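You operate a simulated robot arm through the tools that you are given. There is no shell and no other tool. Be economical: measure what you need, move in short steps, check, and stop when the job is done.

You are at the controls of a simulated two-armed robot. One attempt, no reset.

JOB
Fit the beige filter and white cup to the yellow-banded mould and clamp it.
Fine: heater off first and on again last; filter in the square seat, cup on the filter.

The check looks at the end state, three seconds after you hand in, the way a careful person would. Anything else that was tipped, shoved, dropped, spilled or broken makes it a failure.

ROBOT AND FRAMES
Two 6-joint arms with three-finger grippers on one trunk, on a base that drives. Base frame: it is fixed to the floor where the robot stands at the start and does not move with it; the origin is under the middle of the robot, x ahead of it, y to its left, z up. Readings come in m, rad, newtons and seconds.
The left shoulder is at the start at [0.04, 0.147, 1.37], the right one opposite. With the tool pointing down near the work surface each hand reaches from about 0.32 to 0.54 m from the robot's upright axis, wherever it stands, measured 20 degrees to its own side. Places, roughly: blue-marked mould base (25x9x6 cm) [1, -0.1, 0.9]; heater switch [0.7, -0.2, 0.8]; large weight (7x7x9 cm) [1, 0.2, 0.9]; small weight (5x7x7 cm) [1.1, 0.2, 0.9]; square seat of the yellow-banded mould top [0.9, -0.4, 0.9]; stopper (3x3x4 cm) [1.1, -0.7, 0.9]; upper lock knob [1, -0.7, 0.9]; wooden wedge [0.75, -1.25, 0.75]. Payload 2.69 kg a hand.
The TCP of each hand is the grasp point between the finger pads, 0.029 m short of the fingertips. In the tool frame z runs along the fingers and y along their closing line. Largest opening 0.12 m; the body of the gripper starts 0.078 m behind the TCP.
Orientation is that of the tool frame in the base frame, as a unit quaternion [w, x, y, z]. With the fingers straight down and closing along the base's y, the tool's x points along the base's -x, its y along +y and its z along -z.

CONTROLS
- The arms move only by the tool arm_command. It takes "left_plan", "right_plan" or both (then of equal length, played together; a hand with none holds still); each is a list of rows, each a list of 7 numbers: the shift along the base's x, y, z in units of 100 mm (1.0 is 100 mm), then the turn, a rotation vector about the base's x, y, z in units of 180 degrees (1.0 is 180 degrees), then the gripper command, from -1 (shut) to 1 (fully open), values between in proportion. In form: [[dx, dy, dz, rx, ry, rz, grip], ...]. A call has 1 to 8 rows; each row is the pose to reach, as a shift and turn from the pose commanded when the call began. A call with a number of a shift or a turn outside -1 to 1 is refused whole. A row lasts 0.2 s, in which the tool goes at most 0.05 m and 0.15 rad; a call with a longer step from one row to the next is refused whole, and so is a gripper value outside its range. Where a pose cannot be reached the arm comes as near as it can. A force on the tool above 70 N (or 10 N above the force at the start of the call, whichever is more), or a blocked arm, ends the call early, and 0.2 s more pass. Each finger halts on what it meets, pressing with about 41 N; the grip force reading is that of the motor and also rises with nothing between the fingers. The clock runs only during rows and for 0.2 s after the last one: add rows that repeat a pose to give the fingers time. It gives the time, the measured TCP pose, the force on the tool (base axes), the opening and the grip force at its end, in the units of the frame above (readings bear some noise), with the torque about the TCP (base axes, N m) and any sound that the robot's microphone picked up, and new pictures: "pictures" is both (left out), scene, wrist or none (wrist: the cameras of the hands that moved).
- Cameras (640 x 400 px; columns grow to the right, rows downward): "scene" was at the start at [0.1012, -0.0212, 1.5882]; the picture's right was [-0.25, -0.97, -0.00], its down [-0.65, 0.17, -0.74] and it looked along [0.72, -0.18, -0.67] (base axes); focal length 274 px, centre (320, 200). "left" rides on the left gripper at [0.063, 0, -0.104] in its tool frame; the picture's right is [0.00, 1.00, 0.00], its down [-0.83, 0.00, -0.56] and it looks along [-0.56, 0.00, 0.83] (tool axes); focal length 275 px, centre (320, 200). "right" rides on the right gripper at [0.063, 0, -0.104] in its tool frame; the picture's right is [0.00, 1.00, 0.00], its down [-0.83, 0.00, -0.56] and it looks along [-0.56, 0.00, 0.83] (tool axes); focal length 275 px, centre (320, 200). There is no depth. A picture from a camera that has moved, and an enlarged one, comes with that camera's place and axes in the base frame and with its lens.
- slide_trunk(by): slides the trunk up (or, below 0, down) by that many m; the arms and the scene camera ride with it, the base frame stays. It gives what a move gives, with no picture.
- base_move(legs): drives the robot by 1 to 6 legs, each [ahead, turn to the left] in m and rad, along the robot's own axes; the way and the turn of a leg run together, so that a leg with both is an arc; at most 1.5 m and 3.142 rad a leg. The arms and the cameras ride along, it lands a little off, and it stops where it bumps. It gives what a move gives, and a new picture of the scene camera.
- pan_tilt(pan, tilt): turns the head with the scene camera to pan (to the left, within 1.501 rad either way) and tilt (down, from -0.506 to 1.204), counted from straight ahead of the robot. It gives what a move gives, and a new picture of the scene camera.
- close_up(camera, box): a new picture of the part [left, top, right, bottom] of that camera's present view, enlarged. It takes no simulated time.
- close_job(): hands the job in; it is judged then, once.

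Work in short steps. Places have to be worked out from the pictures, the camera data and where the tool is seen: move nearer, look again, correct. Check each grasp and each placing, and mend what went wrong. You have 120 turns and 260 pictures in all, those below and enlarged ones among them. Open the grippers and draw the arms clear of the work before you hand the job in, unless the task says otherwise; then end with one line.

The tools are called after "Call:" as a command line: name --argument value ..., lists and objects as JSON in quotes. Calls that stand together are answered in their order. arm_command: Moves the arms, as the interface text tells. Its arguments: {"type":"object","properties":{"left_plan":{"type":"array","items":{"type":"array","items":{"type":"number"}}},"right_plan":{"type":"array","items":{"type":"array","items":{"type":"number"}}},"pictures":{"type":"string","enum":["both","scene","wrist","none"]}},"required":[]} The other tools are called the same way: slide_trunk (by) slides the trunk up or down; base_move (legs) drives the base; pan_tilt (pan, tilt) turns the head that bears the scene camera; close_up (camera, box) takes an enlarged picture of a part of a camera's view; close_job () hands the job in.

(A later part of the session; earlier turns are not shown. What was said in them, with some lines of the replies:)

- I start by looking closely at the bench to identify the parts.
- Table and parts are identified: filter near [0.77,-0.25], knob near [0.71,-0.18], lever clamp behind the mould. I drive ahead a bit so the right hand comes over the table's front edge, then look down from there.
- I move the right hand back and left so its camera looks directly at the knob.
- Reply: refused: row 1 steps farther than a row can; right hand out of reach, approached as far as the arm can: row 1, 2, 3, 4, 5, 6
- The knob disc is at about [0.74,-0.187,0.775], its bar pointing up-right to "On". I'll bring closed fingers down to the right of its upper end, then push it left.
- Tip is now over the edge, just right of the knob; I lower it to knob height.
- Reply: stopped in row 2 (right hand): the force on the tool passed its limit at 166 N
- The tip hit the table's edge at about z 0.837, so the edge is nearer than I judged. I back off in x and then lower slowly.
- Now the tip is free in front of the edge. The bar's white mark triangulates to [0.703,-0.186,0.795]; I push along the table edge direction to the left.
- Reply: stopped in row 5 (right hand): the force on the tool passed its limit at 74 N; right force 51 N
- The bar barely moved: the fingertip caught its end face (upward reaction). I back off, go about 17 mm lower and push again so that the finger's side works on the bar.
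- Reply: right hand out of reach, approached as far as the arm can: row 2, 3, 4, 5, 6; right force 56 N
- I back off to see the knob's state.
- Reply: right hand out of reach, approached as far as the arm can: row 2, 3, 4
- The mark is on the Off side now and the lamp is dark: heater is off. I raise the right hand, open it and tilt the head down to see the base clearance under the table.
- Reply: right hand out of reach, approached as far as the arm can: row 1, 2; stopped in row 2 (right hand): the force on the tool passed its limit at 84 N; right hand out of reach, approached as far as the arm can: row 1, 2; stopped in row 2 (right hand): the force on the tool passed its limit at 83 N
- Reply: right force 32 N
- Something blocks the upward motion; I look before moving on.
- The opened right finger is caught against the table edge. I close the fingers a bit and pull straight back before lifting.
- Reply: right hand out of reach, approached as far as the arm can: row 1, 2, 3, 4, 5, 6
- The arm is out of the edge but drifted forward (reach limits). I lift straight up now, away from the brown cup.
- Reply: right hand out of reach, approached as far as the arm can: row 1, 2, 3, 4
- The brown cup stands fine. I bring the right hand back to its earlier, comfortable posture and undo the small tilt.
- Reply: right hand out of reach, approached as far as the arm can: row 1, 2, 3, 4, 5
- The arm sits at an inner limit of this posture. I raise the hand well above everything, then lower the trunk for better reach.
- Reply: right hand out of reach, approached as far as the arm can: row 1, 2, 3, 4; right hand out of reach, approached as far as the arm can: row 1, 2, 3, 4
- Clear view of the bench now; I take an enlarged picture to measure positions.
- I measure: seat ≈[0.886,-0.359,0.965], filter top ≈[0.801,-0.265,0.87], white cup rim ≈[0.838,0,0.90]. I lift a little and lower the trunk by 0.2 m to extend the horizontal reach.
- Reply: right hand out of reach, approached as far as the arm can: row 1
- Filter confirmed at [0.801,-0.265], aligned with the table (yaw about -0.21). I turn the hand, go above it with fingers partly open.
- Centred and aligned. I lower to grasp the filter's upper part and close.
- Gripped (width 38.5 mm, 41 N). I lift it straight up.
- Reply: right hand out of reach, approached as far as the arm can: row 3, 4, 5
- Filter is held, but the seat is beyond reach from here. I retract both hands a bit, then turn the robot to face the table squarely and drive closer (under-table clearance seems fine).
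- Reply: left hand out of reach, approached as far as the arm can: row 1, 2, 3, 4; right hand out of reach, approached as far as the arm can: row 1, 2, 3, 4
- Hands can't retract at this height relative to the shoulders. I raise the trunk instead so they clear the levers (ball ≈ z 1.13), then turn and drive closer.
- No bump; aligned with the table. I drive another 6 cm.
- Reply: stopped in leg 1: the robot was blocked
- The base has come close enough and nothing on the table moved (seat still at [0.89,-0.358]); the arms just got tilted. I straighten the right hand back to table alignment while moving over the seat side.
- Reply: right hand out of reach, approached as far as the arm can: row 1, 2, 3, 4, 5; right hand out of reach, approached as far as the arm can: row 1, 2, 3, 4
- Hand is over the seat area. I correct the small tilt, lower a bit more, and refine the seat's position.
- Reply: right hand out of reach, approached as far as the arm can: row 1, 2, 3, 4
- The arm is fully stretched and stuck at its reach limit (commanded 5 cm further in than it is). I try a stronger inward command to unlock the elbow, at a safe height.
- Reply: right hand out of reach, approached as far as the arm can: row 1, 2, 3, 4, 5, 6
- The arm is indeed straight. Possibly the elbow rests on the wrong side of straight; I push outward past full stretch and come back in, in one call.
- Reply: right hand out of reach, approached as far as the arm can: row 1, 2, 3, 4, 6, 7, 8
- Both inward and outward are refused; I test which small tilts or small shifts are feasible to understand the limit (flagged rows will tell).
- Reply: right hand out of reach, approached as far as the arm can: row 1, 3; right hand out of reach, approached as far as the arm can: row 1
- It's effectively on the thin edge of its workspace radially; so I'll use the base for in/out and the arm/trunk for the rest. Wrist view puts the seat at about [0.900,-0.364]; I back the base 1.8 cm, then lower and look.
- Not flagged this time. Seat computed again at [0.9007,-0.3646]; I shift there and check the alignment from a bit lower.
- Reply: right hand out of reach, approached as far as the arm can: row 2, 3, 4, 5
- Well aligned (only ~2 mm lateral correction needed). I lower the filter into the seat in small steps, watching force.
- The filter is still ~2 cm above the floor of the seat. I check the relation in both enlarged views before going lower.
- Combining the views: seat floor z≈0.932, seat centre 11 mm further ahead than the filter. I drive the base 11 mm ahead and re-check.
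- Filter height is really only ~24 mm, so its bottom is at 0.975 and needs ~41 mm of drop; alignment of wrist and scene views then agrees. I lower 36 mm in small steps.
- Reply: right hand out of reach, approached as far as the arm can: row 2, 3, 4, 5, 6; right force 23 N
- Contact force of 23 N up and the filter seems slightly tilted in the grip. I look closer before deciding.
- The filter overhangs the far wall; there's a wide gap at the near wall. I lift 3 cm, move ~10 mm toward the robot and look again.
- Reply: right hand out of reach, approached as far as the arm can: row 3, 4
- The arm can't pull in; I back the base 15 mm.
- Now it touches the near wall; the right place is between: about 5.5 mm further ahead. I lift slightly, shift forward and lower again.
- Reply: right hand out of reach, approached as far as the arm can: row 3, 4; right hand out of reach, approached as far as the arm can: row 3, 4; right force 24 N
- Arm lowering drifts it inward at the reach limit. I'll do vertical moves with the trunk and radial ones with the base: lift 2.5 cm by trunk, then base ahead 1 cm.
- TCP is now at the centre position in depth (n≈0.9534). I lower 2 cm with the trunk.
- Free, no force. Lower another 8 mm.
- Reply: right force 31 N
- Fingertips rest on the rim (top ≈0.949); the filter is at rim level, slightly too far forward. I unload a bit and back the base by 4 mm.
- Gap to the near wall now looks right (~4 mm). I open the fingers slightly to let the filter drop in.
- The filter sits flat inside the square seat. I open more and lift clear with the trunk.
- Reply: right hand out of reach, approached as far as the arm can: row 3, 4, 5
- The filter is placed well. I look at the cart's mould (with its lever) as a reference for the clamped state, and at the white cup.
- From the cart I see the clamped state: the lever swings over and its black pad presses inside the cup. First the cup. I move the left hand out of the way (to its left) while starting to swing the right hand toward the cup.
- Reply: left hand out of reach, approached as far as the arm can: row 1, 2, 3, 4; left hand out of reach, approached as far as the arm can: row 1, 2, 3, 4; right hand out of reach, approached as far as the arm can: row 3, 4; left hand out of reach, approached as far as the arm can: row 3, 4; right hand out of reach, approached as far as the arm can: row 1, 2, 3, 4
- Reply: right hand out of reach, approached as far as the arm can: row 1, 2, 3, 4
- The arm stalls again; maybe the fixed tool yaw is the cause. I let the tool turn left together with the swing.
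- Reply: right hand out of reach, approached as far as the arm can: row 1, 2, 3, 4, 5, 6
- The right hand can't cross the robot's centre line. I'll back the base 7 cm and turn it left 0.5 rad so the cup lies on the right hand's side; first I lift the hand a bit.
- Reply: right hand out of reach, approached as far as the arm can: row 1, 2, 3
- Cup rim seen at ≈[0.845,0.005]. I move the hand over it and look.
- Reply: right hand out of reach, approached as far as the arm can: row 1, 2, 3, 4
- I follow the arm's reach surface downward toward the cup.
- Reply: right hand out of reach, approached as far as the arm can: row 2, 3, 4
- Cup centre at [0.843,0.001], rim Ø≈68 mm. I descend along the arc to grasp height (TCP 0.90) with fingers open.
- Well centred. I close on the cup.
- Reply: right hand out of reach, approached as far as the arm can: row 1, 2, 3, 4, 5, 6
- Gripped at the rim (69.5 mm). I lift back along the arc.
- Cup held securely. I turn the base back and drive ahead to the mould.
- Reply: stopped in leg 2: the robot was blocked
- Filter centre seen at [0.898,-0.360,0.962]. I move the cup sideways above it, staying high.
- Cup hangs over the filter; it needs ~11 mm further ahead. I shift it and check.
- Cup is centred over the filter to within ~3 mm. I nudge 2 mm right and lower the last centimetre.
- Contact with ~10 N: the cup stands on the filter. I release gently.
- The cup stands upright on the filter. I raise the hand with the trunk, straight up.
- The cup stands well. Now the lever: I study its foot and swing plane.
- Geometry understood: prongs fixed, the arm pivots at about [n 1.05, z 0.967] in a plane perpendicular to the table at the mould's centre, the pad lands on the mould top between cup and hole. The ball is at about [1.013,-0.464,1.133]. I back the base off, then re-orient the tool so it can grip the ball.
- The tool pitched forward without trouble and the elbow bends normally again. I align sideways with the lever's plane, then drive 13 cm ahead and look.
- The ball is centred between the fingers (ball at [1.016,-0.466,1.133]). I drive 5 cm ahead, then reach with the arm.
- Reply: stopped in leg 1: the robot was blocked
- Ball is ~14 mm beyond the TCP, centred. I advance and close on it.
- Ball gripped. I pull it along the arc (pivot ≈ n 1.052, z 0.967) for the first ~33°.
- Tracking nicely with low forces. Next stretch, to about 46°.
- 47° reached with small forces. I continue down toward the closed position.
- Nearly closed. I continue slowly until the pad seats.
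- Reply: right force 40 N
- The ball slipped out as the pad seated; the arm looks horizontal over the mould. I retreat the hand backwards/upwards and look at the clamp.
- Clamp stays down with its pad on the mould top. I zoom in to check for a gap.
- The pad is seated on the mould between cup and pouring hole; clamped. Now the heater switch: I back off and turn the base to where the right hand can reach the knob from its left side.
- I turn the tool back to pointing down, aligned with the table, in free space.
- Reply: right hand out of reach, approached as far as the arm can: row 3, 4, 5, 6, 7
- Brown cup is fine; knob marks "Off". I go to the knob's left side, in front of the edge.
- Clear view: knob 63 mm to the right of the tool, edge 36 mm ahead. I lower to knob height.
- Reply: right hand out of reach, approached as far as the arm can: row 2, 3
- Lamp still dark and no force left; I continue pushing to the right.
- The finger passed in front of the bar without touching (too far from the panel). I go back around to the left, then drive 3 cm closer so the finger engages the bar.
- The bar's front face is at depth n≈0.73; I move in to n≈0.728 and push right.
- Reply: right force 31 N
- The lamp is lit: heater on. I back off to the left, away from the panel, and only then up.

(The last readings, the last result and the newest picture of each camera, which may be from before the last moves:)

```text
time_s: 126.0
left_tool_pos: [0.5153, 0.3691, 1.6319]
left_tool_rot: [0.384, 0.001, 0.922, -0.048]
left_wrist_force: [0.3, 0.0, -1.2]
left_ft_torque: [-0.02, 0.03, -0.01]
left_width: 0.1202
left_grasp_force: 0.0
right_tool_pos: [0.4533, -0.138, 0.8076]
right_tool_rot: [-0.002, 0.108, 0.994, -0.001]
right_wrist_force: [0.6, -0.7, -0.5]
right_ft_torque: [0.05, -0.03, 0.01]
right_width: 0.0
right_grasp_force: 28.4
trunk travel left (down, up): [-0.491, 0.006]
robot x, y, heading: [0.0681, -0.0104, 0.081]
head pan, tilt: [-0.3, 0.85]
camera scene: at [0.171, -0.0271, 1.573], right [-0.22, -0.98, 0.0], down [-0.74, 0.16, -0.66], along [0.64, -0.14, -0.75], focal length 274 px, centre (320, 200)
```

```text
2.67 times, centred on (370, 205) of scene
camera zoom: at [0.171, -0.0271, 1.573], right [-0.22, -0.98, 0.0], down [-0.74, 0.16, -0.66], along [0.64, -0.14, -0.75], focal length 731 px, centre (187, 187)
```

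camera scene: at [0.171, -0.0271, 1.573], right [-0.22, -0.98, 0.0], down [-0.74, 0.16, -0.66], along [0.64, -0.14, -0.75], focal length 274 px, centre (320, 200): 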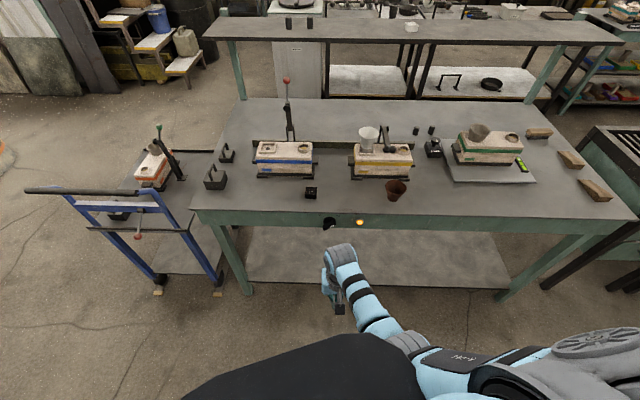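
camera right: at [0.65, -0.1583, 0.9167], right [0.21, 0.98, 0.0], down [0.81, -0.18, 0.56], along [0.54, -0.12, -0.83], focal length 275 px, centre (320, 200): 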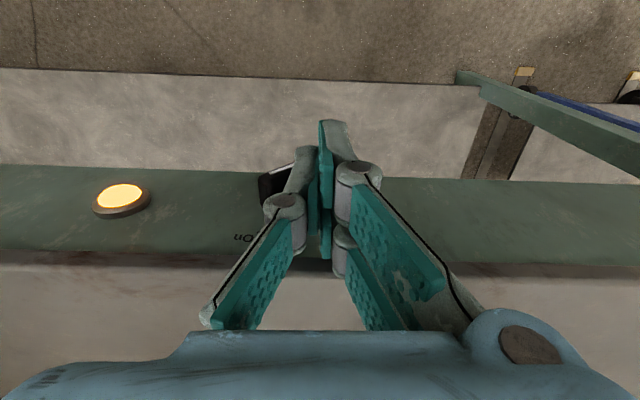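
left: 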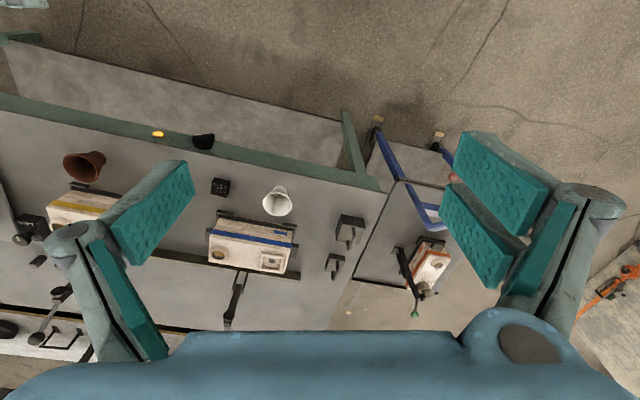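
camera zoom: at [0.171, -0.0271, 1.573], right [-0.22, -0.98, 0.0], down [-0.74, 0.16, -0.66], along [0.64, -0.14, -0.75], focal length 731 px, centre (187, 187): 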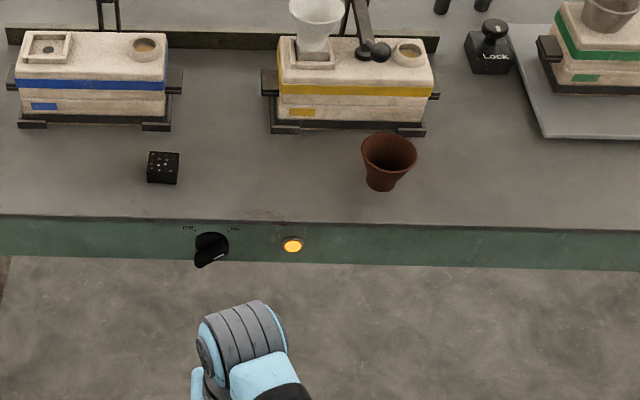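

All parts stand as wanted and the arm is clear. I open the gripper and take a last close look at the clamp.

Call:
arm_command --right_plan '[[0, 0, 0, 0, 0, 0, 0], [0, 0, 0, 0, 0, 0, 1], [0, 0, 0, 0, 0, 0, 1]]' --pictures "none"

Call:
close_up --camera "scene" --box '[345, 115, 425, 185]'

```text
time_s: 126.8
left_tool_pos: [0.5103, 0.3681, 1.6338]
left_tool_rot: [0.385, 0.002, 0.922, -0.048]
left_wrist_force: [0.1, 0.2, -0.2]
left_ft_torque: [-0.01, -0.01, 0.03]
left_width: 0.12
left_grasp_force: 0.0
right_tool_pos: [0.4521, -0.1379, 0.8093]
right_tool_rot: [-0.001, 0.108, 0.994, -0.001]
right_wrist_force: [0.2, -0.2, 0.6]
right_ft_torque: [-0.04, -0.02, 0.0]
right_width: 0.1195
right_grasp_force: 0.0
trunk travel left (down, up): [-0.491, 0.006]
robot x, y, heading: [0.0692, -0.0118, 0.08]
head pan, tilt: [-0.3, 0.85]
```

```text
5.71 times, centred on (385, 150) of scene
camera zoom: at [0.1663, -0.0274, 1.5733], right [-0.22, -0.98, 0.0], down [-0.73, 0.16, -0.66], along [0.64, -0.14, -0.75], focal length 1566 px, centre (-51, 486)
```

zoom: 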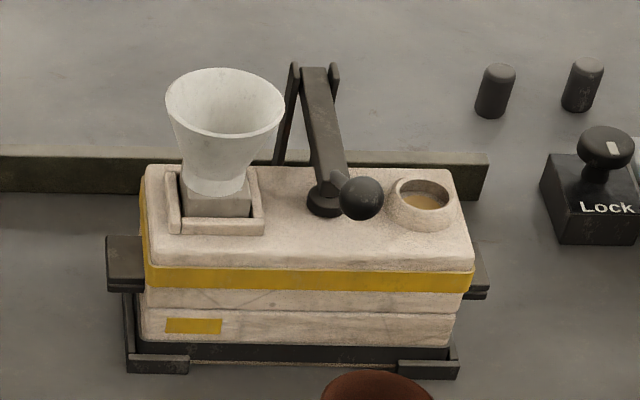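

Filter seated, cup upright on it, clamp pad down on the mould, heater lamp lit, arms clear. I hand in.

Call:
close_job

```text
The job is handed in.
```

The beige filter is in the square seat of the yellow-banded mould, with the white cup upright on it. The clamp pad is down on the mould top. The heater was switched off first and on again last, and its lamp is lit. Nothing else looked tipped or moved in the last pictures, and the job is handed in.
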